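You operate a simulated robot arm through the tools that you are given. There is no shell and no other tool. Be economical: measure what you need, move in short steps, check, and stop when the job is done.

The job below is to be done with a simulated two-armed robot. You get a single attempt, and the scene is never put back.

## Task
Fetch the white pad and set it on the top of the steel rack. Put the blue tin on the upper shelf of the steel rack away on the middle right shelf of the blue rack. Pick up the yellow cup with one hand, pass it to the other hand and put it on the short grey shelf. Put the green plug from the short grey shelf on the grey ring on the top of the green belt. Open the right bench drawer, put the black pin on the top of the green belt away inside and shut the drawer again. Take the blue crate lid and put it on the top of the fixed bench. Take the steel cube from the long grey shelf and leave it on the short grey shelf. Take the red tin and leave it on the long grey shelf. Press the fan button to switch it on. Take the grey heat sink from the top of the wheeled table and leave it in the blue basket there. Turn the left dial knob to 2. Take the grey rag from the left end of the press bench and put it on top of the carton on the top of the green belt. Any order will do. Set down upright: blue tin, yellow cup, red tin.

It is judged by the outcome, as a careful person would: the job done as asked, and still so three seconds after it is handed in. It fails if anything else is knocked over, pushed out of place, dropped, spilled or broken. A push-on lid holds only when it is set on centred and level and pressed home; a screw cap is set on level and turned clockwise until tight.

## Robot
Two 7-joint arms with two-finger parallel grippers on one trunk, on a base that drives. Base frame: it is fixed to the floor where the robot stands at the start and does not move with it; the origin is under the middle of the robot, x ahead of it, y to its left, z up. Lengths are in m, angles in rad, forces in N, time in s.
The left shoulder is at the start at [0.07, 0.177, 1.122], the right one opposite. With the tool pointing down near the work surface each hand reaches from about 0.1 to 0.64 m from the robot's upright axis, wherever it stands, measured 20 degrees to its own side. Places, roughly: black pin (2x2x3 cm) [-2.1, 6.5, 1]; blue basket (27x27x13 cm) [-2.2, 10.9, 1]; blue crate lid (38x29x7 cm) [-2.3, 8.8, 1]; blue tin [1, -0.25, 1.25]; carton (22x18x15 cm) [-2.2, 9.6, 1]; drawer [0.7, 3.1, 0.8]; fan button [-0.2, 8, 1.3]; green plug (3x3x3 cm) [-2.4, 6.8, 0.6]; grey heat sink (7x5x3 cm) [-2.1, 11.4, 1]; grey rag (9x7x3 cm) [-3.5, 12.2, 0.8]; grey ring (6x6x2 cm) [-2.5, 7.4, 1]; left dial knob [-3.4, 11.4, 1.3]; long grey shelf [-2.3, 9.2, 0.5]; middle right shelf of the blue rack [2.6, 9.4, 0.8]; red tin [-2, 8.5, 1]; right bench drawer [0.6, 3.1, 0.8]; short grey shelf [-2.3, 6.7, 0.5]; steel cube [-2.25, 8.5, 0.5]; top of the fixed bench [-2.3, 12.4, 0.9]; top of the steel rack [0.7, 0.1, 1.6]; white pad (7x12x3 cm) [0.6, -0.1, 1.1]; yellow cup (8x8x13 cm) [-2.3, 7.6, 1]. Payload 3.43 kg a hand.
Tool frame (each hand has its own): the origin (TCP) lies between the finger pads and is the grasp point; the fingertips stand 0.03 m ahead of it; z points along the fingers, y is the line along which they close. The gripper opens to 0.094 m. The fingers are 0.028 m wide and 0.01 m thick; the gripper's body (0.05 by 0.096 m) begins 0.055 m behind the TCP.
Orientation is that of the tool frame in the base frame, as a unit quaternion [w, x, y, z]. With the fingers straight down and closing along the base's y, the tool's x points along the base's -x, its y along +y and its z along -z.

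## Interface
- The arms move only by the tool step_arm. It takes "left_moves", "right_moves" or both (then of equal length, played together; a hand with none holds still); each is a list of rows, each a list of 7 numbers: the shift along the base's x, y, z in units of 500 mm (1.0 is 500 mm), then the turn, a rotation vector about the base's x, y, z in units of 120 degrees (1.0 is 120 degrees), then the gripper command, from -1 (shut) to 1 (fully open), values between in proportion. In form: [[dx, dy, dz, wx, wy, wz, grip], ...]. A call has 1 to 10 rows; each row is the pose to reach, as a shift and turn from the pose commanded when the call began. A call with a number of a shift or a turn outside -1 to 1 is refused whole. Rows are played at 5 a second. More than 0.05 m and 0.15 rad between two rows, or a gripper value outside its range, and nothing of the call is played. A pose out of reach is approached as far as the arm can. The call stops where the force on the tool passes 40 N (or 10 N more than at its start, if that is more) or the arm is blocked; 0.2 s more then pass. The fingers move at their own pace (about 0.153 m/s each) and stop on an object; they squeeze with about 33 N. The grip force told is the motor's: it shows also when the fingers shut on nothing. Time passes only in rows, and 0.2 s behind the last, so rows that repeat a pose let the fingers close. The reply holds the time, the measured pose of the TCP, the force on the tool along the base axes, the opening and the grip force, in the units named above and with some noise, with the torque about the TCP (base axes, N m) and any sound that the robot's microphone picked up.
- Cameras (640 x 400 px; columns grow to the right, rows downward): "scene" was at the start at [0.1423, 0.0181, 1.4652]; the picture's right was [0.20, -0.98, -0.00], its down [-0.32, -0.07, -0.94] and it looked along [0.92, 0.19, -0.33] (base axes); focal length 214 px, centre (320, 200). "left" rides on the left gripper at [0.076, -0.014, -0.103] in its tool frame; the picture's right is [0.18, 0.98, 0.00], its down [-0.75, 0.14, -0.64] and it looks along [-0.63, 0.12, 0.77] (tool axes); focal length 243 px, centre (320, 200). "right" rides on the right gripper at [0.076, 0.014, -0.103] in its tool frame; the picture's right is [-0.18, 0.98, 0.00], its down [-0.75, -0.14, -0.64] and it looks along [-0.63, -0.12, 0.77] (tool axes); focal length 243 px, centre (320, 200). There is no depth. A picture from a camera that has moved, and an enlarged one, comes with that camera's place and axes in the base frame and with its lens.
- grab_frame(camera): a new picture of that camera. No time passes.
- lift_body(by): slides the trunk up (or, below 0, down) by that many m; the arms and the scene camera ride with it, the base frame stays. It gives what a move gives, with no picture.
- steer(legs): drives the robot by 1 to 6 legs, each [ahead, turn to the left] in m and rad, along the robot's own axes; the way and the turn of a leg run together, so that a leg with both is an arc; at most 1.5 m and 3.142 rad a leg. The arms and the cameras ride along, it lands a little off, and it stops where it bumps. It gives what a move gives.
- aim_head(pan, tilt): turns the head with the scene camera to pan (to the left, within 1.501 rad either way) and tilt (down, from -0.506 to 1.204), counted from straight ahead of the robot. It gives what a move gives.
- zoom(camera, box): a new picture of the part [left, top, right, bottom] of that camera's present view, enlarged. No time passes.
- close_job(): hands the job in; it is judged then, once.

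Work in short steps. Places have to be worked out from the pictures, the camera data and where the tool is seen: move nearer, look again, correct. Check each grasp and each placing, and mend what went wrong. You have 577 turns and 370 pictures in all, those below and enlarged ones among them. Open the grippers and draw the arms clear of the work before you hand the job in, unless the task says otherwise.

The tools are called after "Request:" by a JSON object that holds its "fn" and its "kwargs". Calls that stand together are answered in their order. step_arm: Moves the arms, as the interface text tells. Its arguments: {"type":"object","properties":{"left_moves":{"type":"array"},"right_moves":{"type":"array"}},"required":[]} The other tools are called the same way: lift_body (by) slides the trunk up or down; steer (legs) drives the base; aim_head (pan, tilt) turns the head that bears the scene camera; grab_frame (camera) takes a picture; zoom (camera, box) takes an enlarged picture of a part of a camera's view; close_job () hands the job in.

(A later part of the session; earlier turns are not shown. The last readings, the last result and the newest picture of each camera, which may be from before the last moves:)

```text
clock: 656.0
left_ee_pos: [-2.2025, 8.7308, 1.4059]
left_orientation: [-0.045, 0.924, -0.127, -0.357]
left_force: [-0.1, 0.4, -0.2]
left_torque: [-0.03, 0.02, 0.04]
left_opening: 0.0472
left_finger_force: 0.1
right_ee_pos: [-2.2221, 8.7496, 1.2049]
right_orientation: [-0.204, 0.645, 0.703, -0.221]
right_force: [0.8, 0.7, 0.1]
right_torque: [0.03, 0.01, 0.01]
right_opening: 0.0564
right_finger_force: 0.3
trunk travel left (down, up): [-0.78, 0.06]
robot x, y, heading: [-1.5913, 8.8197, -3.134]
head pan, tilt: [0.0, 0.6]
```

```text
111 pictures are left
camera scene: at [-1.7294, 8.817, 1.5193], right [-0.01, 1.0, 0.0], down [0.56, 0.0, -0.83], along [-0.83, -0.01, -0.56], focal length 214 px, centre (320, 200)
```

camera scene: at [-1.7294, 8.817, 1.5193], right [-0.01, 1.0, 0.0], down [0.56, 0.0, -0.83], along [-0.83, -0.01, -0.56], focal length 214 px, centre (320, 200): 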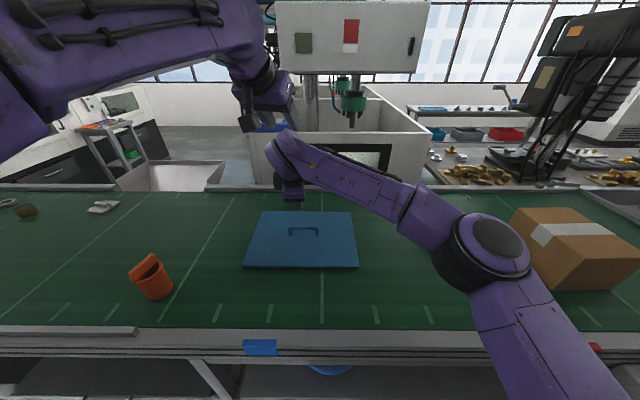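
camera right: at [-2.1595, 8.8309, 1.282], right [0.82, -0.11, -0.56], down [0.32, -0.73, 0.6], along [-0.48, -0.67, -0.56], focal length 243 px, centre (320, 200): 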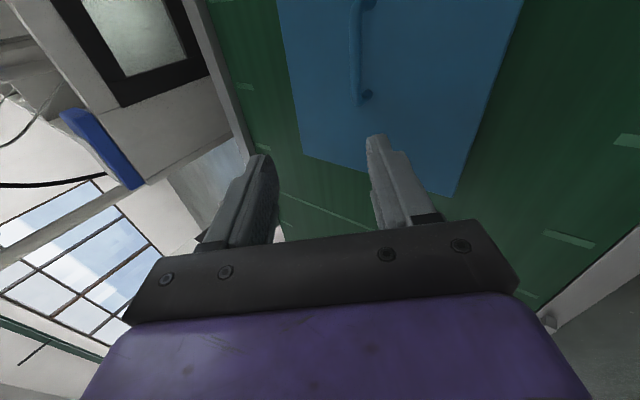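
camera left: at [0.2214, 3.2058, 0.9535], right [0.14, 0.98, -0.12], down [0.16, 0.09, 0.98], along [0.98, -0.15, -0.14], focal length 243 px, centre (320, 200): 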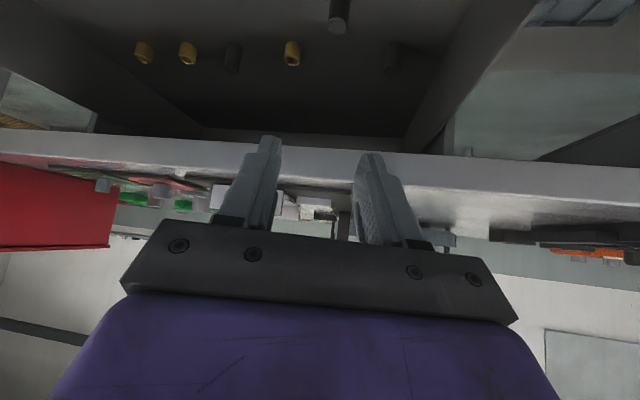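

Handle bar centre ≈(−2.313, 8.753, 0.998). I edge closer, steepen the hand by 10° and come to a pre-grasp point with a narrow opening.

Request:
{"fn": "steer", "kwargs": {"legs": [[0.06, 0]]}}

Request:
{"fn": "step_arm", "kwargs": {"right_moves": [[0, 0.004, -0.08, 0, -0.03, 0, -0.45], [0, 0.008, -0.16, 0, -0.06, 0, -0.45], [0, 0.008, -0.22, 0, -0.085, 0, -0.45], [0, 0.008, -0.27, 0, -0.085, 0, -0.45], [0, 0.008, -0.27, 0, -0.085, 0, -0.45]]}}

Request:
{"fn": "grab_frame", "kwargs": {"camera": "right"}}

```text
clock: 657.0
left_ee_pos: [-2.2534, 8.7303, 1.4098]
left_orientation: [-0.045, 0.923, -0.128, -0.361]
left_force: [0.8, 0.4, 0.4]
left_torque: [-0.02, 0.01, 0.02]
left_opening: 0.047
left_finger_force: 0.1
right_ee_pos: [-2.2752, 8.7486, 1.211]
right_orientation: [-0.206, 0.643, 0.703, -0.223]
right_force: [0.2, -0.6, 0.5]
right_torque: [-0.01, 0.02, -0.02]
right_opening: 0.0563
right_finger_force: 0.1
trunk travel left (down, up): [-0.78, 0.06]
robot x, y, heading: [-1.6563, 8.8181, -3.133]
head pan, tilt: [0.0, 0.6]
```

```text
clock: 658.2
left_ee_pos: [-2.2627, 8.7313, 1.4065]
left_orientation: [-0.046, 0.924, -0.129, -0.358]
left_force: [0.5, 0.8, 0.2]
left_torque: [-0.01, 0.01, 0.0]
left_opening: 0.0471
left_finger_force: 0.0
right_ee_pos: [-2.285, 8.7531, 1.0725]
right_orientation: [-0.141, 0.661, 0.718, -0.163]
right_force: [0.2, -1.2, 0.1]
right_torque: [0.0, -0.03, 0.01]
right_opening: 0.0259
right_finger_force: 0.0
trunk travel left (down, up): [-0.78, 0.06]
robot x, y, heading: [-1.653, 8.8223, -3.138]
head pan, tilt: [0.0, 0.6]
```

```text
110 pictures are left
camera right: at [-2.2356, 8.8362, 1.1585], right [0.9, -0.11, -0.41], down [0.21, -0.73, 0.65], along [-0.37, -0.67, -0.64], focal length 243 px, centre (320, 200)
```

right: 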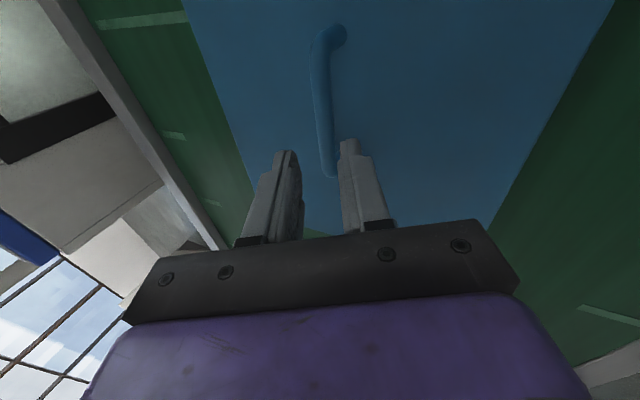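

The bar passes between the fingers. I advance 6 cm along the tool axis and close.

Request:
{"fn": "step_arm", "kwargs": {"right_moves": [[-0.015, 0, -0.04, 0, 0, 0, -0.45], [-0.03, 0, -0.075, 0, 0, 0, -0.45], [-0.045, 0, -0.107, 0, 0, 0, -0.45], [-0.045, 0, -0.107, 0, 0, 0, -0.45]]}}

Request:
{"fn": "grab_frame", "kwargs": {"camera": "right"}}

```text
clock: 659.2
left_ee_pos: [-2.2639, 8.7316, 1.4062]
left_orientation: [-0.046, 0.924, -0.128, -0.358]
left_force: [0.1, 0.0, -0.4]
left_torque: [-0.06, 0.01, -0.02]
left_opening: 0.0468
left_finger_force: 0.0
right_ee_pos: [-2.3068, 8.7543, 1.0176]
right_orientation: [-0.142, 0.661, 0.719, -0.162]
right_force: [0.3, 0.9, -0.3]
right_torque: [-0.02, 0.02, -0.01]
right_opening: 0.0259
right_finger_force: 0.1
trunk travel left (down, up): [-0.78, 0.06]
robot x, y, heading: [-1.6529, 8.8161, -3.132]
head pan, tilt: [0.0, 0.6]
```

```text
109 pictures are left
camera right: at [-2.2587, 8.8362, 1.104], right [0.9, -0.11, -0.41], down [0.21, -0.73, 0.65], along [-0.37, -0.67, -0.64], focal length 243 px, centre (320, 200)
```

right: 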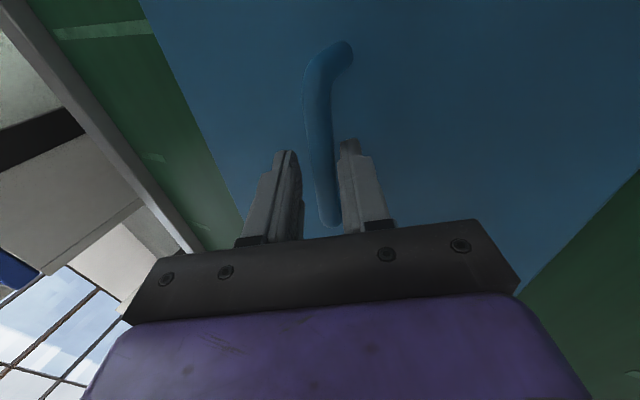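

The bar is between the fingers. Close and lift slightly.

Request:
{"fn": "step_arm", "kwargs": {"right_moves": [[0, 0, -0.006, 0, 0, 0, -1], [0, 0, -0.006, 0, 0, 0, -1], [0, 0, -0.006, 0, 0, 0, -1], [0, 0, 0.03, 0, 0, 0, -1], [0, 0, 0.08, 0, 0, 0, -1]]}}

Request:
{"fn": "grab_frame", "kwargs": {"camera": "scene"}}

```text
clock: 660.4
left_ee_pos: [-2.2625, 8.7291, 1.4061]
left_orientation: [-0.046, 0.924, -0.127, -0.357]
left_force: [1.0, -0.7, -0.1]
left_torque: [-0.02, 0.01, 0.0]
left_opening: 0.0472
left_finger_force: 0.1
right_ee_pos: [-2.3044, 8.7506, 1.056]
right_orientation: [-0.141, 0.661, 0.719, -0.162]
right_force: [0.5, -0.9, -4.1]
right_torque: [-0.01, 0.0, 0.02]
right_opening: 0.0135
right_finger_force: 32.6
trunk travel left (down, up): [-0.78, 0.06]
robot x, y, heading: [-1.6514, 8.8171, -3.136]
head pan, tilt: [0.0, 0.6]
```

```text
108 pictures are left
camera scene: at [-1.7901, 8.8166, 1.5191], right [-0.01, 1.0, 0.0], down [0.56, 0.0, -0.83], along [-0.83, -0.01, -0.56], focal length 214 px, centre (320, 200)
```

scene: 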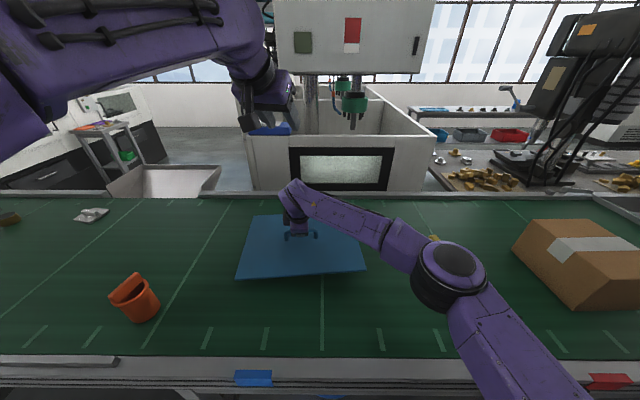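

Lid lifted level. I raise it to 1.2 m, back off, turn up the aisle and look ahead.

Request:
{"fn": "step_arm", "kwargs": {"right_moves": [[0, 0, 0.09, 0, 0, 0, -1], [0, 0, 0.18, 0, 0, 0, -1], [0, 0, 0.27, 0, 0, 0, -1], [0, 0, 0.3, 0, 0, 0, -1]]}}

Request:
{"fn": "steer", "kwargs": {"legs": [[-0.75, 0], [0, -1.57], [1.0, 0]]}}

Request:
{"fn": "aim_head", "kwargs": {"pan": 0.4, "tilt": 0.4}}

Request:
{"fn": "grab_frame", "kwargs": {"camera": "scene"}}

```text
clock: 661.3
left_ee_pos: [-2.2632, 8.7292, 1.4166]
left_orientation: [-0.051, 0.919, -0.123, -0.371]
left_force: [-3.0, -3.4, 2.0]
left_torque: [0.05, -0.02, 0.03]
left_opening: 0.0446
left_finger_force: 0.0
right_ee_pos: [-2.302, 8.7506, 1.1896]
right_orientation: [-0.139, 0.66, 0.721, -0.158]
right_force: [0.3, 0.1, -3.2]
right_torque: [0.02, -0.02, -0.03]
right_opening: 0.0132
right_finger_force: 33.1
trunk travel left (down, up): [-0.78, 0.06]
robot x, y, heading: [-1.6529, 8.8161, -3.137]
head pan, tilt: [0.0, 0.6]
stopped in row 4 (left hand): the force on the tool passed its limit at 51 N (the readings are from after the stop); the commanded pose is now the measured one
```

```text
clock: 674.2
left_ee_pos: [-1.0009, 10.4682, 1.416]
left_orientation: [0.295, -0.569, 0.733, 0.227]
left_force: [-5.9, 5.3, 8.9]
left_torque: [-0.12, -0.2, 0.09]
left_opening: 0.0428
left_finger_force: 0.0
right_ee_pos: [-0.9802, 10.5083, 1.1908]
right_orientation: [-0.211, 0.976, 0.051, -0.015]
right_force: [0.5, 0.2, -2.5]
right_torque: [-0.02, -0.01, 0.0]
right_opening: 0.0134
right_finger_force: 33.2
trunk travel left (down, up): [-0.78, 0.06]
robot x, y, heading: [-0.9053, 9.8582, 1.588]
head pan, tilt: [0.0, 0.6]
```

```text
clock: 675.0
left_ee_pos: [-1.0009, 10.4692, 1.4169]
left_orientation: [0.296, -0.569, 0.733, 0.228]
left_force: [-4.3, 2.8, 4.5]
left_torque: [-0.03, -0.1, 0.02]
left_opening: 0.0444
left_finger_force: 0.0
right_ee_pos: [-0.979, 10.5084, 1.1899]
right_orientation: [-0.211, 0.976, 0.051, -0.015]
right_force: [0.3, 0.1, -2.7]
right_torque: [0.0, 0.01, 0.0]
right_opening: 0.0132
right_finger_force: 33.0
trunk travel left (down, up): [-0.78, 0.06]
robot x, y, heading: [-0.9021, 9.8591, 1.59]
head pan, tilt: [0.4, 0.4]
```

```text
107 pictures are left
camera scene: at [-0.9415, 9.9943, 1.5372], right [0.91, 0.41, 0.0], down [0.16, -0.36, -0.92], along [-0.38, 0.84, -0.39], focal length 214 px, centre (320, 200)
```

scene: 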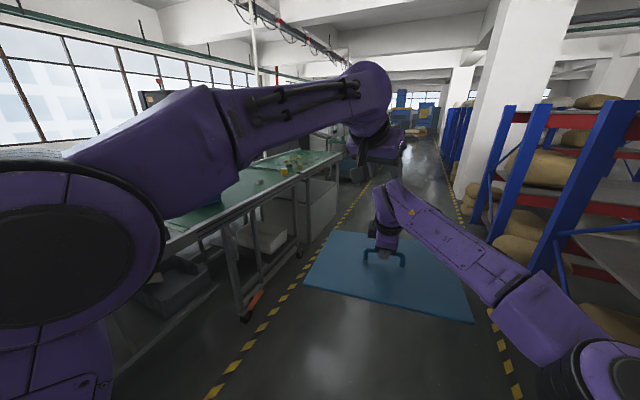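

The left hand brushes the right wrist. I move the left hand away and continue to y≈12.35.

Request:
{"fn": "step_arm", "kwargs": {"left_moves": [[-0.06, -0.02, 0.04, 0, 0, 0, 0], [-0.13, -0.05, 0.08, 0, 0, 0, 0], [-0.2, -0.08, 0.1, 0, 0, 0, 0], [-0.28, -0.12, 0.1, 0, 0, 0, 0], [-0.34, -0.14, 0.1, 0, 0, 0, 0]]}}

Request:
{"fn": "steer", "kwargs": {"legs": [[1.5, -0.02], [0.95, 0]]}}

Request:
{"fn": "aim_head", "kwargs": {"pan": 1.3, "tilt": 0.5}}

Request:
{"fn": "grab_frame", "kwargs": {"camera": "scene"}}

```text
clock: 676.2
left_ee_pos: [-1.1731, 10.3967, 1.4642]
left_orientation: [0.296, -0.569, 0.733, 0.228]
left_force: [-0.1, -0.1, 0.7]
left_torque: [0.03, 0.0, 0.01]
left_opening: 0.047
left_finger_force: 0.2
right_ee_pos: [-0.9818, 10.5072, 1.1903]
right_orientation: [-0.211, 0.976, 0.05, -0.014]
right_force: [0.0, -0.5, -2.3]
right_torque: [-0.02, 0.02, 0.01]
right_opening: 0.0134
right_finger_force: 33.0
trunk travel left (down, up): [-0.78, 0.06]
robot x, y, heading: [-0.9058, 9.8623, 1.586]
head pan, tilt: [0.4, 0.4]
```

```text
clock: 688.3
left_ee_pos: [-1.0912, 12.8854, 1.465]
left_orientation: [0.304, -0.54, 0.754, 0.216]
left_force: [0.1, 0.4, 0.3]
left_torque: [-0.02, -0.02, 0.01]
left_opening: 0.0468
left_finger_force: 0.1
right_ee_pos: [-0.8927, 12.9825, 1.1901]
right_orientation: [-0.211, 0.977, 0.013, -0.008]
right_force: [0.3, -0.2, -3.6]
right_torque: [-0.03, 0.03, 0.03]
right_opening: 0.0133
right_finger_force: 33.2
trunk travel left (down, up): [-0.78, 0.06]
robot x, y, heading: [-0.8658, 12.3306, 1.519]
head pan, tilt: [0.4, 0.4]
```

```text
clock: 689.5
left_ee_pos: [-1.0914, 12.8869, 1.4657]
left_orientation: [0.304, -0.541, 0.754, 0.217]
left_force: [0.2, -0.7, 0.8]
left_torque: [-0.06, -0.03, 0.0]
left_opening: 0.0468
left_finger_force: 0.1
right_ee_pos: [-0.8929, 12.9818, 1.1895]
right_orientation: [-0.211, 0.977, 0.014, -0.007]
right_force: [0.3, 0.7, -2.8]
right_torque: [0.01, 0.01, 0.06]
right_opening: 0.0134
right_finger_force: 33.6
trunk travel left (down, up): [-0.78, 0.06]
robot x, y, heading: [-0.8662, 12.3272, 1.519]
head pan, tilt: [1.3, 0.499]
```

```text
106 pictures are left
camera scene: at [-0.9472, 12.4088, 1.5281], right [0.32, 0.95, 0.0], down [0.45, -0.15, -0.88], along [-0.83, 0.28, -0.48], focal length 214 px, centre (320, 200)
```

scene: 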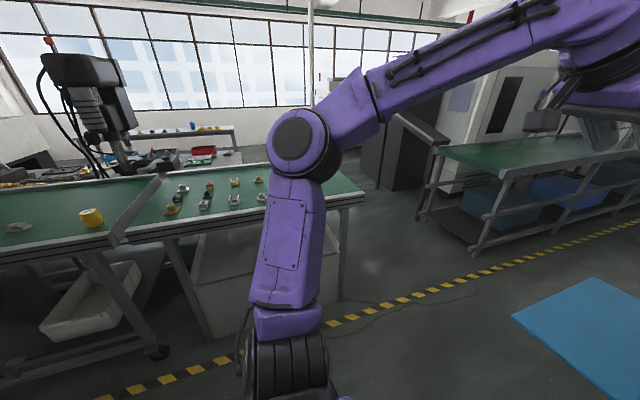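

The fixed bench (x −1.98…−2.6, y 11.8…13.05) has small parts up to y≈12.5; its far end is free. I go on 0.5 m and turn to face it.

Request:
{"fn": "steer", "kwargs": {"legs": [[0.52, 0.03], [0, 1.6]]}}

Request:
{"fn": "aim_head", "kwargs": {"pan": 0, "tilt": 0.5}}

Request:
{"fn": "grab_frame", "kwargs": {"camera": "scene"}}

```text
clock: 696.5
left_ee_pos: [-1.3828, 12.5846, 1.465]
left_orientation: [-0.048, 0.921, -0.117, -0.369]
left_force: [0.1, -0.6, 0.0]
left_torque: [-0.03, -0.01, 0.04]
left_opening: 0.0472
left_finger_force: 0.0
right_ee_pos: [-1.4938, 12.7755, 1.1903]
right_orientation: [-0.138, 0.655, 0.726, -0.16]
right_force: [-0.6, 0.6, -2.6]
right_torque: [-0.01, 0.01, 0.03]
right_opening: 0.0134
right_finger_force: 33.4
trunk travel left (down, up): [-0.78, 0.06]
robot x, y, heading: [-0.8425, 12.8532, -3.124]
head pan, tilt: [1.3, 0.499]
```

```text
clock: 698.0
left_ee_pos: [-1.3836, 12.5835, 1.4635]
left_orientation: [-0.048, 0.921, -0.116, -0.369]
left_force: [-0.4, -0.3, 0.0]
left_torque: [0.0, -0.05, 0.01]
left_opening: 0.047
left_finger_force: 0.0
right_ee_pos: [-1.4941, 12.7754, 1.1896]
right_orientation: [-0.139, 0.654, 0.726, -0.159]
right_force: [0.6, -0.1, -2.8]
right_torque: [-0.01, -0.02, 0.01]
right_opening: 0.0134
right_finger_force: 33.1
trunk travel left (down, up): [-0.78, 0.06]
robot x, y, heading: [-0.847, 12.8502, -3.115]
head pan, tilt: [0.0, 0.499]
```

```text
105 pictures are left
camera scene: at [-0.9859, 12.848, 1.5281], right [-0.02, 1.0, 0.0], down [0.48, 0.01, -0.88], along [-0.88, -0.02, -0.48], focal length 214 px, centre (320, 200)
```

scene: 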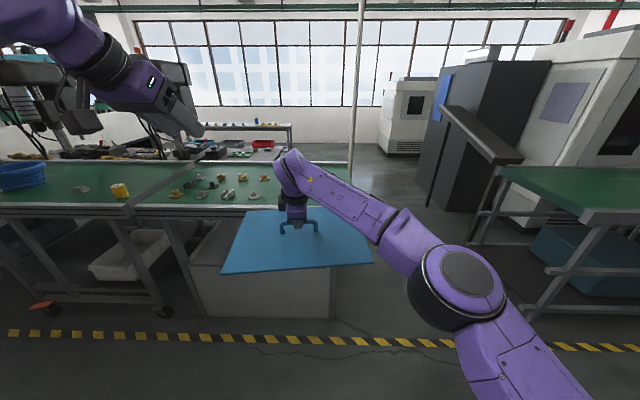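

I drive in 0.7 m so the lid is above the bench's free end.

Request:
{"fn": "steer", "kwargs": {"legs": [[0.7, -0.02]]}}

Request:
{"fn": "aim_head", "kwargs": {"pan": 0, "tilt": 0.7}}

Request:
{"fn": "grab_frame", "kwargs": {"camera": "scene"}}

```text
clock: 701.7
left_ee_pos: [-2.063, 12.5808, 1.4647]
left_orientation: [-0.05, 0.919, -0.121, -0.371]
left_force: [0.8, 0.2, 0.9]
left_torque: [0.0, 0.0, 0.01]
left_opening: 0.0471
left_finger_force: 0.2
right_ee_pos: [-2.1714, 12.7742, 1.1908]
right_orientation: [-0.139, 0.659, 0.722, -0.159]
right_force: [1.1, -0.3, -2.6]
right_torque: [-0.03, -0.01, 0.01]
right_opening: 0.0136
right_finger_force: 33.0
trunk travel left (down, up): [-0.78, 0.06]
robot x, y, heading: [-1.523, 12.8401, -3.134]
head pan, tilt: [0.0, 0.499]
```

```text
clock: 702.4
left_ee_pos: [-2.0646, 12.5806, 1.4643]
left_orientation: [-0.051, 0.92, -0.122, -0.369]
left_force: [-0.7, 0.6, 0.3]
left_torque: [0.0, -0.01, 0.0]
left_opening: 0.047
left_finger_force: 0.0
right_ee_pos: [-2.1741, 12.7739, 1.1891]
right_orientation: [-0.139, 0.659, 0.722, -0.159]
right_force: [-0.3, 0.1, -2.3]
right_torque: [-0.04, -0.08, -0.01]
right_opening: 0.0132
right_finger_force: 33.5
trunk travel left (down, up): [-0.78, 0.06]
robot x, y, heading: [-1.5273, 12.8407, -3.133]
head pan, tilt: [0.0, 0.7]
```

```text
104 pictures are left
camera scene: at [-1.6579, 12.8402, 1.5104], right [-0.01, 1.0, 0.0], down [0.64, 0.01, -0.76], along [-0.76, -0.01, -0.64], focal length 214 px, centre (320, 200)
```

scene: 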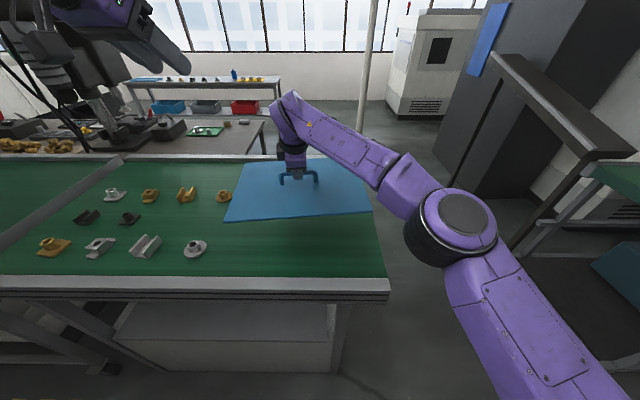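

The lid is over the free end (y 12.6–12.97), clear of the parts. I lower it.

Request:
{"fn": "step_arm", "kwargs": {"right_moves": [[0, 0, -0.08, 0, 0, 0, -1], [0, 0, -0.16, 0, 0, 0, -1], [0, 0, -0.24, 0, 0, 0, -1], [0, 0, -0.32, 0, 0, 0, -1], [0, 0, -0.38, 0, 0, 0, -1], [0, 0, -0.41, 0, 0, 0, -1]]}}

Request:
{"fn": "step_arm", "kwargs": {"right_moves": [[0, 0, -0.015, 0, 0, 0, -1], [0, 0, -0.03, 0, 0, 0, -1], [0, 0, -0.045, 0, 0, 0, -1]]}}

```text
clock: 703.7
left_ee_pos: [-2.0592, 12.5831, 1.4674]
left_orientation: [-0.05, 0.919, -0.122, -0.372]
left_force: [-0.3, 0.4, 0.7]
left_torque: [0.01, 0.02, -0.01]
left_opening: 0.0471
left_finger_force: 0.0
right_ee_pos: [-2.1753, 12.7742, 1.012]
right_orientation: [-0.147, 0.657, 0.719, -0.171]
right_force: [10.1, 2.8, 11.0]
right_torque: [0.67, -0.02, -0.59]
right_opening: 0.0134
right_finger_force: 32.8
trunk travel left (down, up): [-0.78, 0.06]
robot x, y, heading: [-1.5234, 12.8438, -3.132]
head pan, tilt: [0.0, 0.7]
stopped in row 6 (right hand): the force on the tool passed its limit at 54 N (the readings are from after the stop); the commanded pose is now the measured one
```

```text
clock: 704.3
left_ee_pos: [-2.0606, 12.5823, 1.467]
left_orientation: [-0.049, 0.919, -0.122, -0.371]
left_force: [-0.6, -0.2, 0.3]
left_torque: [0.01, -0.02, 0.01]
left_opening: 0.047
left_finger_force: 0.0
right_ee_pos: [-2.1807, 12.774, 1.0054]
right_orientation: [-0.151, 0.656, 0.718, -0.178]
right_force: [4.4, -0.3, 14.1]
right_torque: [-0.11, -0.11, -0.23]
right_opening: 0.0137
right_finger_force: 32.9
trunk travel left (down, up): [-0.78, 0.06]
robot x, y, heading: [-1.5196, 12.8422, -3.131]
head pan, tilt: [0.0, 0.7]
stopped in row 2 (right hand): the force on the tool passed its limit at 55 N (the readings are from after the stop); the commanded pose is now the measured one
```

Contact earlier than expected (bench ≈0.945). I check the lid before releasing.

Request:
{"fn": "zoom", "kwargs": {"camera": "scene", "box": [200, 120, 400, 260]}}

```text
2.86 times, centred on (300, 190) of scene
camera zoom: at [-1.653, 12.8413, 1.5106], right [-0.01, 1.0, 0.0], down [0.64, 0.0, -0.77], along [-0.77, -0.01, -0.64], focal length 613 px, centre (377, 229)
```

zoom: 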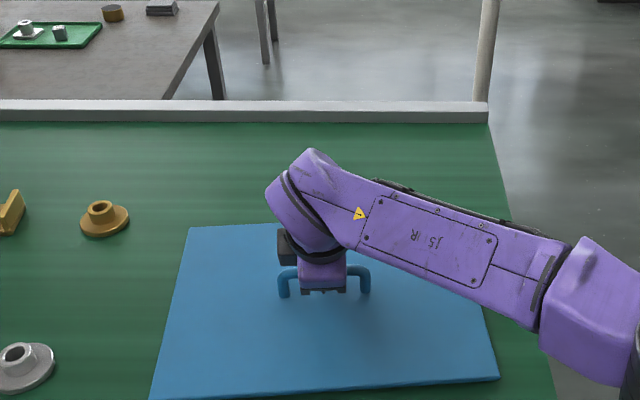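

Lid lies flat. Open and withdraw along the tool axis.

Request:
{"fn": "step_arm", "kwargs": {"right_moves": [[0, 0, 0.006, 0, 0, 0, -0.4], [0, 0, 0.006, 0, 0, 0, -0.4], [0.02, 0, 0.05, 0, 0, 0, -0.4], [0.05, 0, 0.12, 0, 0, 0, -0.4], [0.08, 0, 0.2, 0, 0, 0, -0.4], [0.1, 0, 0.28, 0, 0, 0, -0.4]]}}

Request:
{"fn": "grab_frame", "kwargs": {"camera": "scene"}}

```text
clock: 705.7
left_ee_pos: [-2.0624, 12.581, 1.4651]
left_orientation: [-0.05, 0.92, -0.121, -0.37]
left_force: [0.6, -0.1, 0.9]
left_torque: [0.01, 0.0, 0.02]
left_opening: 0.0472
left_finger_force: 0.0
right_ee_pos: [-2.1343, 12.7727, 1.1416]
right_orientation: [-0.151, 0.657, 0.718, -0.173]
right_force: [0.9, 0.9, 0.6]
right_torque: [-0.01, 0.01, 0.02]
right_opening: 0.0282
right_finger_force: 0.0
trunk travel left (down, up): [-0.78, 0.06]
robot x, y, heading: [-1.525, 12.8417, -3.133]
head pan, tilt: [0.0, 0.7]
```

```text
102 pictures are left
camera scene: at [-1.6559, 12.8403, 1.5105], right [-0.01, 1.0, 0.0], down [0.64, 0.01, -0.77], along [-0.77, -0.01, -0.64], focal length 214 px, centre (320, 200)
```

scene: 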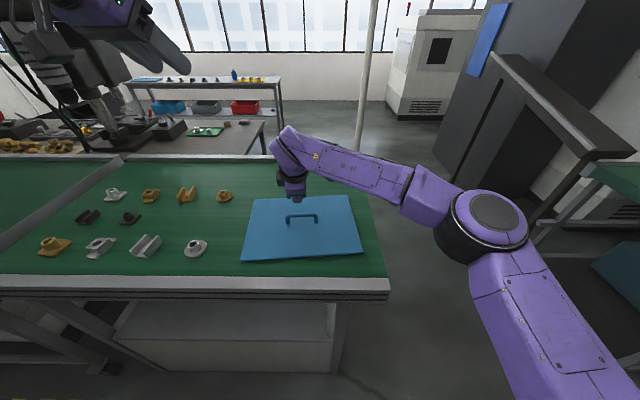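

The lid lies flat on the fixed bench. The press bench (rag ≈(−3.53, 12.16)) lies behind, facing −x; I go around through the gap at y≈13.65. First back off and move up.

Request:
{"fn": "steer", "kwargs": {"legs": [[-0.75, 0], [0, -1.57], [0.82, 0], [0, 1.58], [0.5, 0]]}}

Request:
{"fn": "aim_head", "kwargs": {"pan": 0, "tilt": 0.35}}

Request:
{"fn": "grab_frame", "kwargs": {"camera": "scene"}}

```text
clock: 724.2
left_ee_pos: [-1.7915, 13.4046, 1.4651]
left_orientation: [-0.045, 0.921, -0.11, -0.371]
left_force: [0.3, -0.3, -0.1]
left_torque: [0.0, 0.04, 0.04]
left_opening: 0.047
left_finger_force: 0.1
right_ee_pos: [-1.8683, 13.5938, 1.1412]
right_orientation: [-0.148, 0.646, 0.727, -0.178]
right_force: [0.0, 0.4, -0.2]
right_torque: [0.01, 0.0, -0.01]
right_opening: 0.028
right_finger_force: 0.1
trunk travel left (down, up): [-0.78, 0.06]
robot x, y, heading: [-1.2598, 13.681, -3.108]
head pan, tilt: [0.0, 0.7]
```

```text
clock: 725.0
left_ee_pos: [-1.7929, 13.4032, 1.4644]
left_orientation: [-0.046, 0.92, -0.11, -0.372]
left_force: [0.1, 0.2, 1.4]
left_torque: [-0.03, 0.0, -0.01]
left_opening: 0.0469
left_finger_force: 0.0
right_ee_pos: [-1.8704, 13.5941, 1.1404]
right_orientation: [-0.147, 0.647, 0.727, -0.176]
right_force: [-0.1, 0.6, -0.1]
right_torque: [0.01, 0.03, 0.03]
right_opening: 0.0283
right_finger_force: 0.1
trunk travel left (down, up): [-0.78, 0.06]
robot x, y, heading: [-1.2599, 13.6789, -3.108]
head pan, tilt: [0.0, 0.351]
```

```text
101 pictures are left
camera scene: at [-1.4021, 13.6737, 1.5417], right [-0.04, 1.0, 0.0], down [0.34, 0.01, -0.94], along [-0.94, -0.03, -0.34], focal length 214 px, centre (320, 200)
```

scene: 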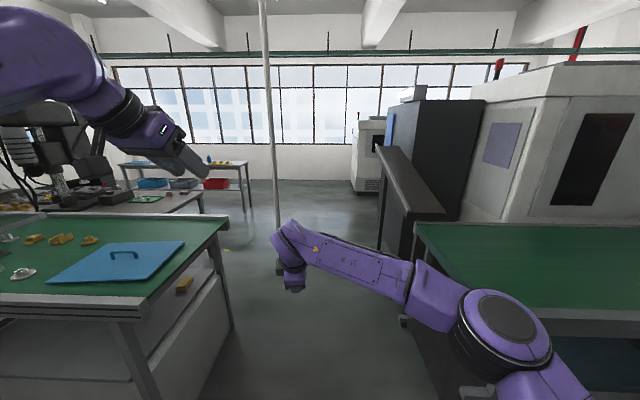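

A pole stands at ≈(−3.35, 13.14). I narrow the left arm by stretching it ahead and pass at y≈13.85.

Request:
{"fn": "step_arm", "kwargs": {"left_moves": [[-0.05, 0.05, 0.03, 0, 0, 0, 0], [-0.1, 0.1, 0.06, 0, 0, 0, 0], [-0.15, 0.15, 0.08, 0, 0, 0, 0], [-0.2, 0.2, 0.08, 0, 0, 0, 0], [-0.25, 0.24, 0.08, 0, 0, 0, 0]]}}

Request:
{"fn": "steer", "kwargs": {"legs": [[0, -0.12], [1.5, 0], [1.45, 0]]}}

Request:
{"fn": "grab_frame", "kwargs": {"camera": "scene"}}

```text
clock: 726.2
left_ee_pos: [-1.9038, 13.528, 1.4893]
left_orientation: [-0.045, 0.922, -0.11, -0.369]
left_force: [-1.2, 0.1, -0.1]
left_torque: [-0.02, 0.0, 0.02]
left_opening: 0.0472
left_finger_force: 0.0
left hand out of reach, approached as far as the arm can: row 5
right_ee_pos: [-1.8722, 13.5963, 1.1394]
right_orientation: [-0.147, 0.647, 0.727, -0.177]
right_force: [0.0, -0.2, -0.3]
right_torque: [-0.03, -0.03, -0.02]
right_opening: 0.0278
right_finger_force: 0.0
trunk travel left (down, up): [-0.78, 0.06]
robot x, y, heading: [-1.2596, 13.6802, -3.106]
head pan, tilt: [0.0, 0.351]
```

```text
clock: 740.8
left_ee_pos: [-4.8101, 13.9093, 1.4903]
left_orientation: [-0.074, 0.91, -0.18, -0.366]
left_force: [0.8, 0.4, 0.1]
left_torque: [-0.01, -0.01, 0.01]
left_opening: 0.0468
left_finger_force: 0.2
right_ee_pos: [-4.7689, 13.9709, 1.1415]
right_orientation: [-0.162, 0.701, 0.675, -0.166]
right_force: [0.9, 0.5, -0.2]
right_torque: [0.0, -0.01, -0.02]
right_opening: 0.028
right_finger_force: 0.0
trunk travel left (down, up): [-0.78, 0.06]
robot x, y, heading: [-4.152, 13.9654, 3.024]
head pan, tilt: [0.0, 0.351]
```

```text
100 pictures are left
camera scene: at [-4.2933, 13.9797, 1.5419], right [0.12, 0.99, 0.0], down [0.34, -0.04, -0.94], along [-0.93, 0.11, -0.34], focal length 214 px, centre (320, 200)
```

scene: 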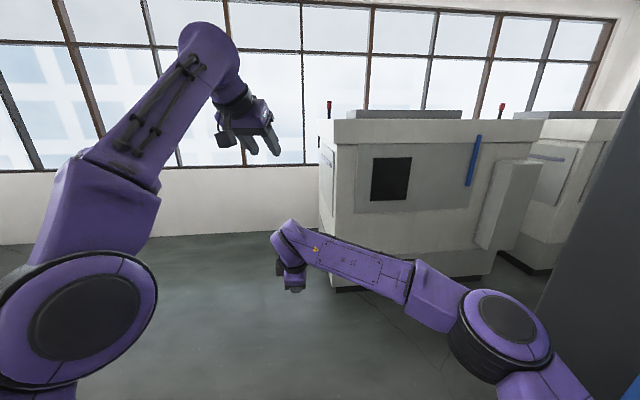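

Through. I turn left to face −y and look down the back side of the press bench.

Request:
{"fn": "steer", "kwargs": {"legs": [[0, 1.69]]}}

Request:
{"fn": "aim_head", "kwargs": {"pan": 0.3, "tilt": 0.35}}

Request:
{"fn": "grab_frame", "kwargs": {"camera": "scene"}}

```text
clock: 745.2
left_ee_pos: [-4.046, 13.3116, 1.4914]
left_orientation: [0.219, 0.75, 0.546, -0.303]
left_force: [0.6, -0.5, -0.3]
left_torque: [-0.05, 0.01, 0.0]
left_opening: 0.047
left_finger_force: 0.0
right_ee_pos: [-4.112, 13.3484, 1.1411]
right_orientation: [0.012, -0.021, 0.973, -0.23]
right_force: [0.2, 0.4, -0.7]
right_torque: [-0.01, 0.0, 0.03]
right_opening: 0.0283
right_finger_force: 0.2
trunk travel left (down, up): [-0.78, 0.06]
robot x, y, heading: [-4.1516, 13.9637, -1.611]
head pan, tilt: [0.0, 0.351]
```

```text
clock: 746.0
left_ee_pos: [-4.0455, 13.3114, 1.4913]
left_orientation: [0.219, 0.75, 0.546, -0.303]
left_force: [0.2, 0.9, 0.8]
left_torque: [0.0, 0.01, -0.04]
left_opening: 0.047
left_finger_force: 0.0
right_ee_pos: [-4.1118, 13.3482, 1.1405]
right_orientation: [0.012, -0.02, 0.973, -0.229]
right_force: [0.0, -0.5, 1.1]
right_torque: [0.02, -0.05, 0.02]
right_opening: 0.0286
right_finger_force: 0.0
trunk travel left (down, up): [-0.78, 0.06]
robot x, y, heading: [-4.1507, 13.9651, -1.61]
head pan, tilt: [0.3, 0.351]
```

```text
99 pictures are left
camera scene: at [-4.1293, 13.8226, 1.5418], right [-0.97, -0.26, 0.0], down [-0.09, 0.33, -0.94], along [0.24, -0.91, -0.34], focal length 214 px, centre (320, 200)
```

scene: 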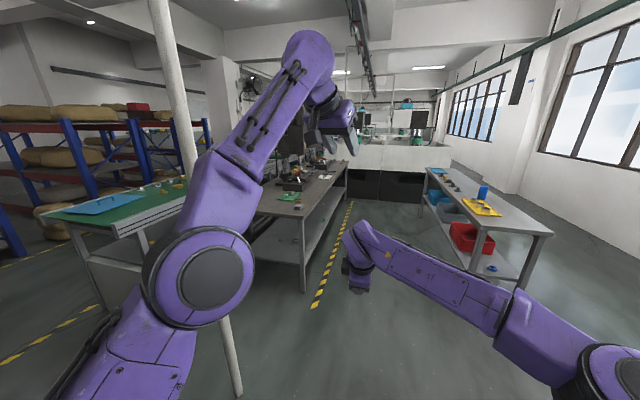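

The operator corridor runs at x −3.55…−4.88. I drive 2.3 m down it and turn left to face the bench.

Request:
{"fn": "steer", "kwargs": {"legs": [[0, 0.03], [1.5, 0], [0.85, 0]]}}

Request:
{"fn": "steer", "kwargs": {"legs": [[0, 1.57]]}}

Request:
{"fn": "aim_head", "kwargs": {"pan": 0, "tilt": 0.35}}

Request:
{"fn": "grab_frame", "kwargs": {"camera": "scene"}}

```text
clock: 757.8
left_ee_pos: [-4.0764, 11.0085, 1.4921]
left_orientation: [0.223, 0.742, 0.556, -0.3]
left_force: [-0.1, -0.8, 0.3]
left_torque: [0.01, 0.01, -0.01]
left_opening: 0.0471
left_finger_force: 0.2
right_ee_pos: [-4.1437, 11.044, 1.1411]
right_orientation: [0.016, -0.033, 0.972, -0.231]
right_force: [0.2, 0.3, -0.4]
right_torque: [0.04, -0.02, 0.04]
right_opening: 0.0281
right_finger_force: 0.0
trunk travel left (down, up): [-0.78, 0.06]
robot x, y, heading: [-4.1974, 11.6564, -1.585]
head pan, tilt: [0.3, 0.351]
```

```text
clock: 762.0
left_ee_pos: [-3.5498, 11.7807, 1.4906]
left_orientation: [0.37, 0.131, 0.918, -0.055]
left_force: [0.1, 0.4, 0.6]
left_torque: [-0.01, -0.02, -0.02]
left_opening: 0.0471
left_finger_force: 0.1
right_ee_pos: [-3.585, 11.7147, 1.1399]
right_orientation: [-0.173, 0.712, -0.664, 0.152]
right_force: [0.0, 0.3, -0.9]
right_torque: [0.02, -0.01, 0.0]
right_opening: 0.0284
right_finger_force: 0.1
trunk travel left (down, up): [-0.78, 0.06]
robot x, y, heading: [-4.1981, 11.6586, -0.011]
head pan, tilt: [0.3, 0.351]
```

```text
clock: 762.8
left_ee_pos: [-3.5498, 11.7826, 1.4921]
left_orientation: [0.37, 0.131, 0.918, -0.054]
left_force: [0.3, -0.6, 0.1]
left_torque: [-0.03, 0.02, -0.02]
left_opening: 0.047
left_finger_force: 0.0
right_ee_pos: [-3.5843, 11.7137, 1.14]
right_orientation: [-0.173, 0.712, -0.664, 0.151]
right_force: [0.4, 0.6, 0.2]
right_torque: [-0.01, -0.01, -0.01]
right_opening: 0.0282
right_finger_force: 0.0
trunk travel left (down, up): [-0.78, 0.06]
robot x, y, heading: [-4.1995, 11.6587, -0.011]
head pan, tilt: [0.0, 0.351]
```

```text
98 pictures are left
camera scene: at [-4.0546, 11.6544, 1.5418], right [-0.01, -1.0, 0.0], down [-0.34, 0.0, -0.94], along [0.94, -0.01, -0.34], focal length 214 px, centre (320, 200)
```

scene: 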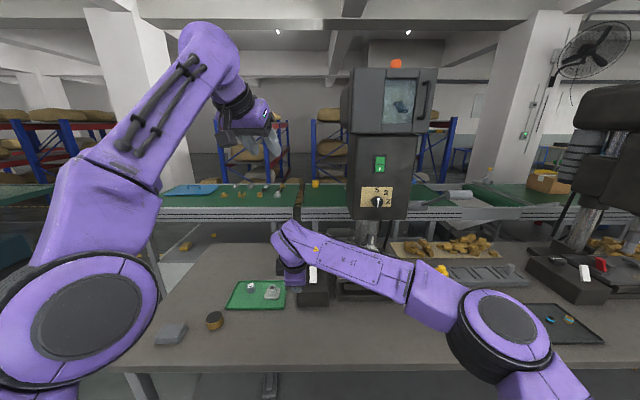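

The dial (left press) is at (378, 197) and the rag at (171, 334). I zoom on the dial.

Request:
{"fn": "zoom", "kwargs": {"camera": "scene", "box": [345, 145, 415, 225]}}

```text
5.00 times, centred on (380, 185) of scene
camera zoom: at [-4.0546, 11.6544, 1.5418], right [-0.01, -1.0, 0.0], down [-0.34, 0.0, -0.94], along [0.94, -0.01, -0.34], focal length 1072 px, centre (20, 275)
```

zoom: 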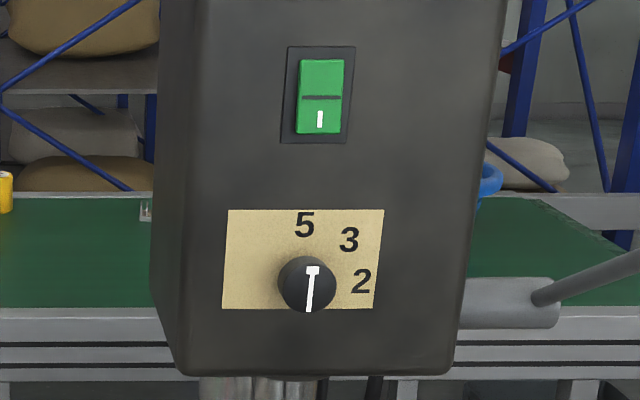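

The pointer is at 5 (up); 2 is ~87° clockwise. I level the right hand (already rolled) and bring it in front of the knob.

Request:
{"fn": "step_arm", "kwargs": {"right_moves": [[-0.03, -0.05, 0.04, 0, -0.065, 0, -0.1], [-0.06, -0.1, 0.08, 0, -0.13, 0, -0.1], [-0.08, -0.16, 0.13, 0, -0.195, 0, -0.1], [-0.1, -0.22, 0.18, 0, -0.26, 0, -0.1], [-0.1, -0.28, 0.23, 0, -0.325, 0, -0.1], [-0.1, -0.34, 0.28, 0, -0.39, 0, 0.1], [-0.1, -0.4, 0.32, 0, -0.455, 0, 0.1], [-0.1, -0.46, 0.35, 0, -0.5, 0, 0.1]]}}

Request:
{"fn": "grab_frame", "kwargs": {"camera": "right"}}

Request:
{"fn": "grab_frame", "kwargs": {"camera": "scene"}}

```text
clock: 764.6
left_ee_pos: [-3.5506, 11.779, 1.492]
left_orientation: [0.37, 0.132, 0.918, -0.054]
left_force: [1.4, 0.0, 0.1]
left_torque: [0.0, -0.01, 0.02]
left_opening: 0.0469
left_finger_force: 0.0
right_ee_pos: [-3.6355, 11.4824, 1.3172]
right_orientation: [-0.483, 0.54, -0.487, 0.488]
right_force: [0.9, 0.2, -0.5]
right_torque: [-0.02, 0.0, 0.0]
right_opening: 0.0516
right_finger_force: 0.0
trunk travel left (down, up): [-0.78, 0.06]
robot x, y, heading: [-4.1971, 11.6559, -0.015]
head pan, tilt: [0.0, 0.351]
```

```text
96 pictures are left
camera right: at [-3.7349, 11.4015, 1.3134], right [-0.06, 0.13, -0.99], down [-0.67, 0.73, 0.14], along [0.74, 0.67, 0.04], focal length 243 px, centre (320, 200)
```

right: 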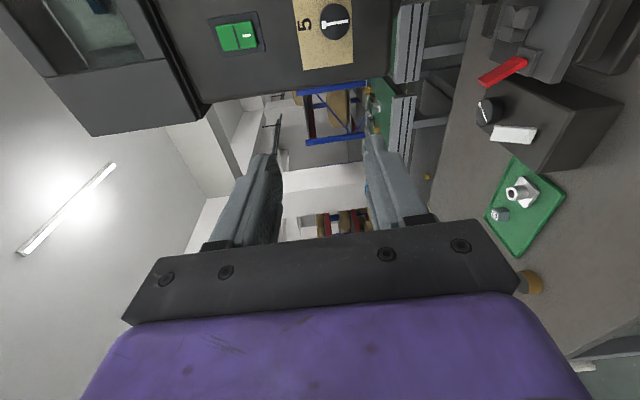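

```text
95 pictures are left
camera scene: at [-4.0551, 11.6519, 1.5419], right [-0.01, -1.0, 0.0], down [-0.34, 0.01, -0.94], along [0.94, -0.01, -0.34], focal length 214 px, centre (320, 200)
```

scene: 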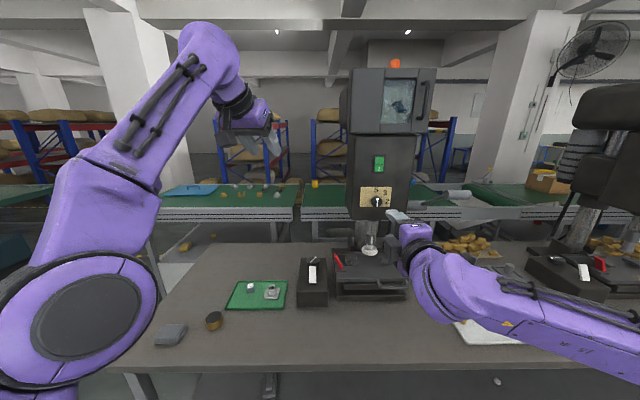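

Knob triangulated at ≈(−3.342, 11.443, 1.273). I correct the hand and drive 0.15 m closer.

Request:
{"fn": "step_arm", "kwargs": {"right_moves": [[0, -0.04, -0.04, 0, 0, 0, 0.1], [0, -0.078, -0.088, 0, 0, 0, 0.1], [0, -0.078, -0.088, 0, 0, 0, 0.1]]}}

Request:
{"fn": "steer", "kwargs": {"legs": [[0.15, 0.015]]}}

Request:
{"fn": "grab_frame", "kwargs": {"camera": "right"}}

Request:
{"fn": "zoom", "kwargs": {"camera": "scene", "box": [350, 150, 450, 250]}}

```text
clock: 765.4
left_ee_pos: [-3.5501, 11.782, 1.4914]
left_orientation: [0.37, 0.131, 0.918, -0.055]
left_force: [-0.1, 0.2, -0.7]
left_torque: [0.0, 0.02, -0.03]
left_opening: 0.047
left_finger_force: 0.1
right_ee_pos: [-3.6347, 11.4482, 1.2726]
right_orientation: [-0.481, 0.541, -0.488, 0.487]
right_force: [0.1, -0.5, 0.3]
right_torque: [0.01, -0.03, 0.0]
right_opening: 0.0517
right_finger_force: 0.0
trunk travel left (down, up): [-0.78, 0.06]
robot x, y, heading: [-4.2028, 11.6572, -0.015]
head pan, tilt: [0.0, 0.351]
```

```text
clock: 766.8
left_ee_pos: [-3.3983, 11.7899, 1.493]
left_orientation: [0.372, 0.125, 0.918, -0.051]
left_force: [-0.2, 0.3, 0.4]
left_torque: [0.02, -0.02, 0.02]
left_opening: 0.0471
left_finger_force: 0.0
right_ee_pos: [-3.4777, 11.4543, 1.2741]
right_orientation: [-0.487, 0.543, -0.483, 0.484]
right_force: [-0.7, -0.2, -0.6]
right_torque: [-0.01, -0.02, 0.01]
right_opening: 0.0517
right_finger_force: 0.1
trunk travel left (down, up): [-0.78, 0.06]
robot x, y, heading: [-4.046, 11.6535, 0.004]
head pan, tilt: [0.0, 0.351]
```

```text
94 pictures are left
camera right: at [-3.5766, 11.3722, 1.2691], right [-0.07, 0.12, -0.99], down [-0.68, 0.72, 0.14], along [0.73, 0.68, 0.04], focal length 243 px, centre (320, 200)
```

right: 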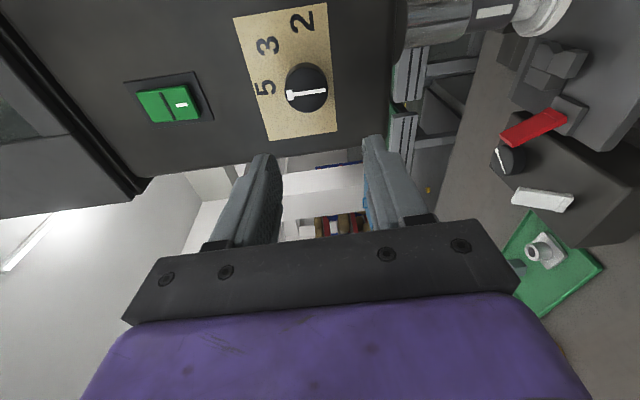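

```text
4.00 times, centred on (400, 200) of scene
camera zoom: at [-3.9014, 11.6553, 1.5422], right [0.0, -1.0, 0.0], down [-0.34, 0.0, -0.94], along [0.94, 0.0, -0.34], focal length 858 px, centre (0, 200)
```

zoom: 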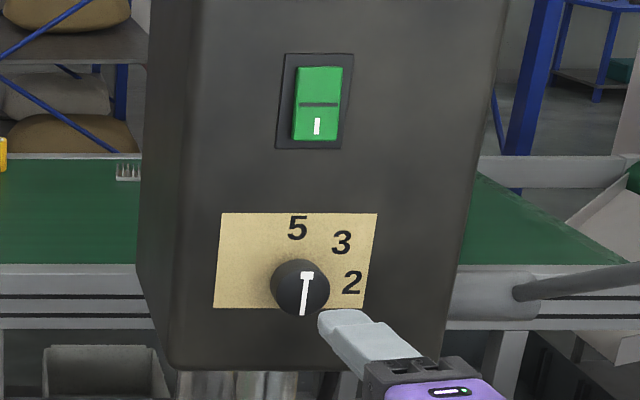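

Knob centre ≈(−3.358, 11.445, 1.278). I move in so the fingers straddle it (closing vertically).

Request:
{"fn": "step_arm", "kwargs": {"right_moves": [[0.04, -0.02, 0.01, 0, 0, 0, 0.1], [0.1, -0.02, 0.01, 0, 0, 0, 0.1], [0.16, -0.02, 0.01, 0, 0, 0, 0.1], [0.2, -0.02, 0.01, 0, 0, 0, 0.1], [0.206, -0.02, 0.01, 0, 0, 0, 0.1]]}}

Request:
{"fn": "zoom", "kwargs": {"camera": "scene", "box": [350, 150, 450, 250]}}

Request:
{"fn": "grab_frame", "kwargs": {"camera": "right"}}

```text
clock: 768.0
left_ee_pos: [-3.396, 11.7901, 1.4918]
left_orientation: [0.371, 0.124, 0.919, -0.051]
left_force: [0.4, 0.3, -0.3]
left_torque: [-0.01, 0.0, 0.0]
left_opening: 0.0471
left_finger_force: 0.1
right_ee_pos: [-3.3725, 11.4445, 1.2776]
right_orientation: [-0.487, 0.544, -0.484, 0.483]
right_force: [1.2, 0.0, 0.4]
right_torque: [-0.01, -0.01, 0.0]
right_opening: 0.0518
right_finger_force: 0.1
trunk travel left (down, up): [-0.78, 0.06]
robot x, y, heading: [-4.0408, 11.6556, 0.004]
head pan, tilt: [0.0, 0.351]
```

```text
4.00 times, centred on (400, 200) of scene
camera zoom: at [-3.8985, 11.6555, 1.5419], right [0.0, -1.0, 0.0], down [-0.34, 0.0, -0.94], along [0.94, 0.0, -0.34], focal length 858 px, centre (0, 200)
```

zoom: 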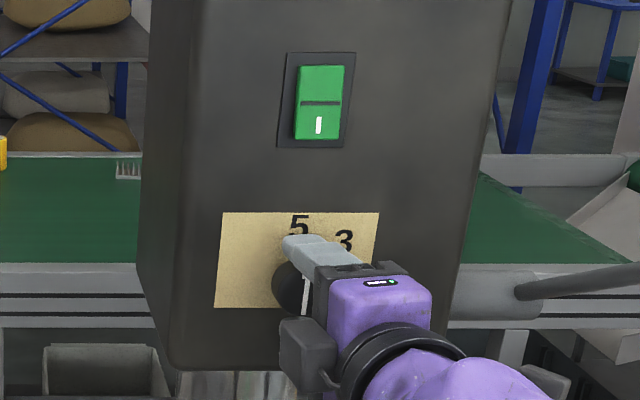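

```text
91 pictures are left
camera right: at [-3.471, 11.3621, 1.2734], right [-0.07, 0.12, -0.99], down [-0.68, 0.72, 0.14], along [0.73, 0.68, 0.04], focal length 243 px, centre (320, 200)
```

right: 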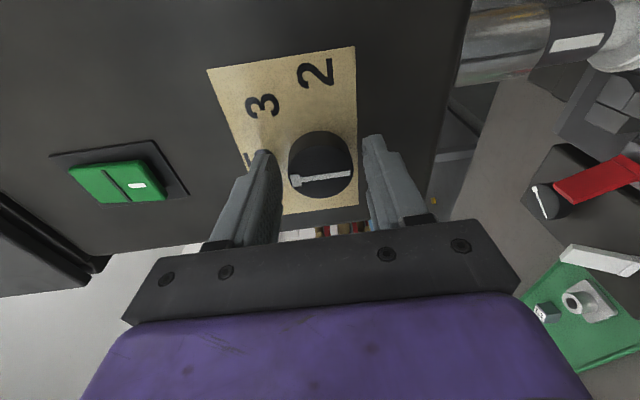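

The knob is centred between the fingers. Close.

Request:
{"fn": "step_arm", "kwargs": {"right_moves": [[0, 0, 0, 0, 0, 0, -0.3], [0, 0, 0, 0, 0, 0, -1], [0, 0, 0, 0, 0, 0, -1]]}}

```text
clock: 768.8
left_ee_pos: [-3.3956, 11.7897, 1.4911]
left_orientation: [0.37, 0.124, 0.919, -0.052]
left_force: [0.1, -0.8, 0.6]
left_torque: [-0.02, 0.02, -0.03]
left_opening: 0.0468
left_finger_force: 0.1
right_ee_pos: [-3.3731, 11.4442, 1.2781]
right_orientation: [-0.486, 0.544, -0.483, 0.484]
right_force: [1.8, -0.3, -0.4]
right_torque: [0.01, -0.85, 0.07]
right_opening: 0.0383
right_finger_force: 45.0
trunk travel left (down, up): [-0.78, 0.06]
robot x, y, heading: [-4.0449, 11.6541, 0.005]
head pan, tilt: [0.0, 0.351]
```

Gripped (38 mm). I rotate clockwise (about +x) by ~84°.

Request:
{"fn": "step_arm", "kwargs": {"right_moves": [[0, 0, 0, 0.07, 0, 0, -1], [0, 0, 0, 0.14, 0, 0, -1], [0, 0, 0, 0.21, 0, 0, -1], [0, 0, 0, 0.28, 0, 0, -1], [0, 0, 0, 0.35, 0, 0, -1], [0, 0, 0, 0.42, 0, 0, -1], [0, 0, 0, 0.49, 0, 0, -1], [0, 0, 0, 0.56, 0, 0, -1], [0, 0, 0, 0.63, 0, 0, -1], [0, 0, 0, 0.7, 0, 0, -1]]}}

Request:
{"fn": "grab_frame", "kwargs": {"camera": "right"}}

```text
clock: 770.5
left_ee_pos: [-3.401, 11.7869, 1.4943]
left_orientation: [0.372, 0.126, 0.918, -0.05]
left_force: [-0.7, 1.5, 1.0]
left_torque: [-0.06, 0.0, -0.04]
left_opening: 0.0469
left_finger_force: 0.1
right_ee_pos: [-3.3664, 11.4487, 1.2842]
right_orientation: [0.685, -0.211, 0.679, -0.161]
right_force: [-17.3, -13.6, -8.7]
right_torque: [-0.09, -0.88, -0.19]
right_opening: 0.0386
right_finger_force: 45.2
right hand out of reach, approached as far as the arm can: row 8
trunk travel left (down, up): [-0.78, 0.06]
robot x, y, heading: [-4.041, 11.659, -0.003]
head pan, tilt: [0.0, 0.351]
stopped in row 8 (right hand): the force on the tool passed its limit at 79 N (the readings are from after the stop); the commanded pose is now the measured one
```

```text
90 pictures are left
camera right: at [-3.4689, 11.4159, 1.2121], right [-0.07, 0.94, -0.34], down [-0.65, 0.21, 0.73], along [0.76, 0.27, 0.6], focal length 243 px, centre (320, 200)
```

right: 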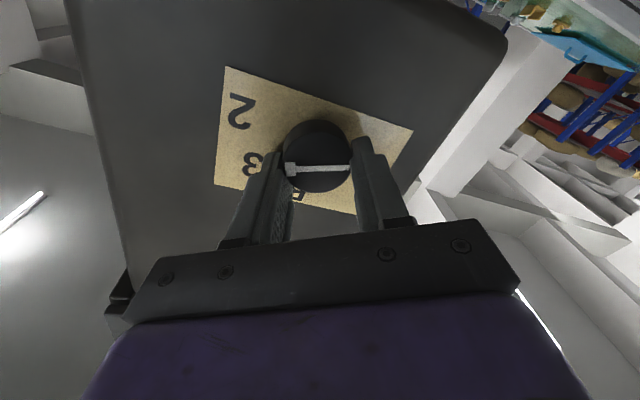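

The pointer is now at about 3. I open, turn the hand back, regrip and turn the rest.

Request:
{"fn": "step_arm", "kwargs": {"right_moves": [[0, 0, 0, 0, 0, 0, 0.1], [0, 0, 0, 0, 0, 0, 0.1], [-0.004, -0.008, -0.01, -0.07, 0, 0, 0.1], [-0.006, -0.009, -0.013, -0.14, 0, 0, 0.1], [-0.006, -0.009, -0.013, -0.21, 0, 0, 0.1], [-0.006, -0.009, -0.013, -0.28, 0, 0, 0.1], [-0.006, -0.009, -0.013, -0.35, 0, 0, 0.1], [-0.006, -0.009, -0.013, -0.42, 0, 0, 0.1], [-0.006, -0.009, -0.013, -0.48, 0, 0, 0.1]]}}

Request:
{"fn": "grab_frame", "kwargs": {"camera": "right"}}

```text
clock: 772.5
left_ee_pos: [-3.3963, 11.7888, 1.4932]
left_orientation: [0.37, 0.125, 0.919, -0.051]
left_force: [0.3, -0.2, 0.1]
left_torque: [-0.01, -0.02, 0.01]
left_opening: 0.0471
left_finger_force: 0.1
right_ee_pos: [-3.3656, 11.4487, 1.2772]
right_orientation: [0.497, -0.517, 0.518, -0.466]
right_force: [-0.4, -0.6, -0.3]
right_torque: [-0.04, -0.01, 0.0]
right_opening: 0.0517
right_finger_force: 0.2
trunk travel left (down, up): [-0.78, 0.06]
robot x, y, heading: [-4.0452, 11.652, -0.003]
head pan, tilt: [0.0, 0.351]
```

```text
89 pictures are left
camera right: at [-3.4678, 11.3708, 1.2668], right [-0.08, 0.21, -0.97], down [-0.65, 0.73, 0.21], along [0.75, 0.65, 0.08], focal length 243 px, centre (320, 200)
```

right: 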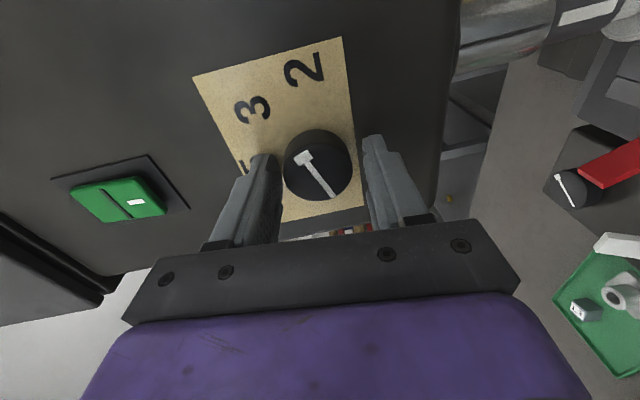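

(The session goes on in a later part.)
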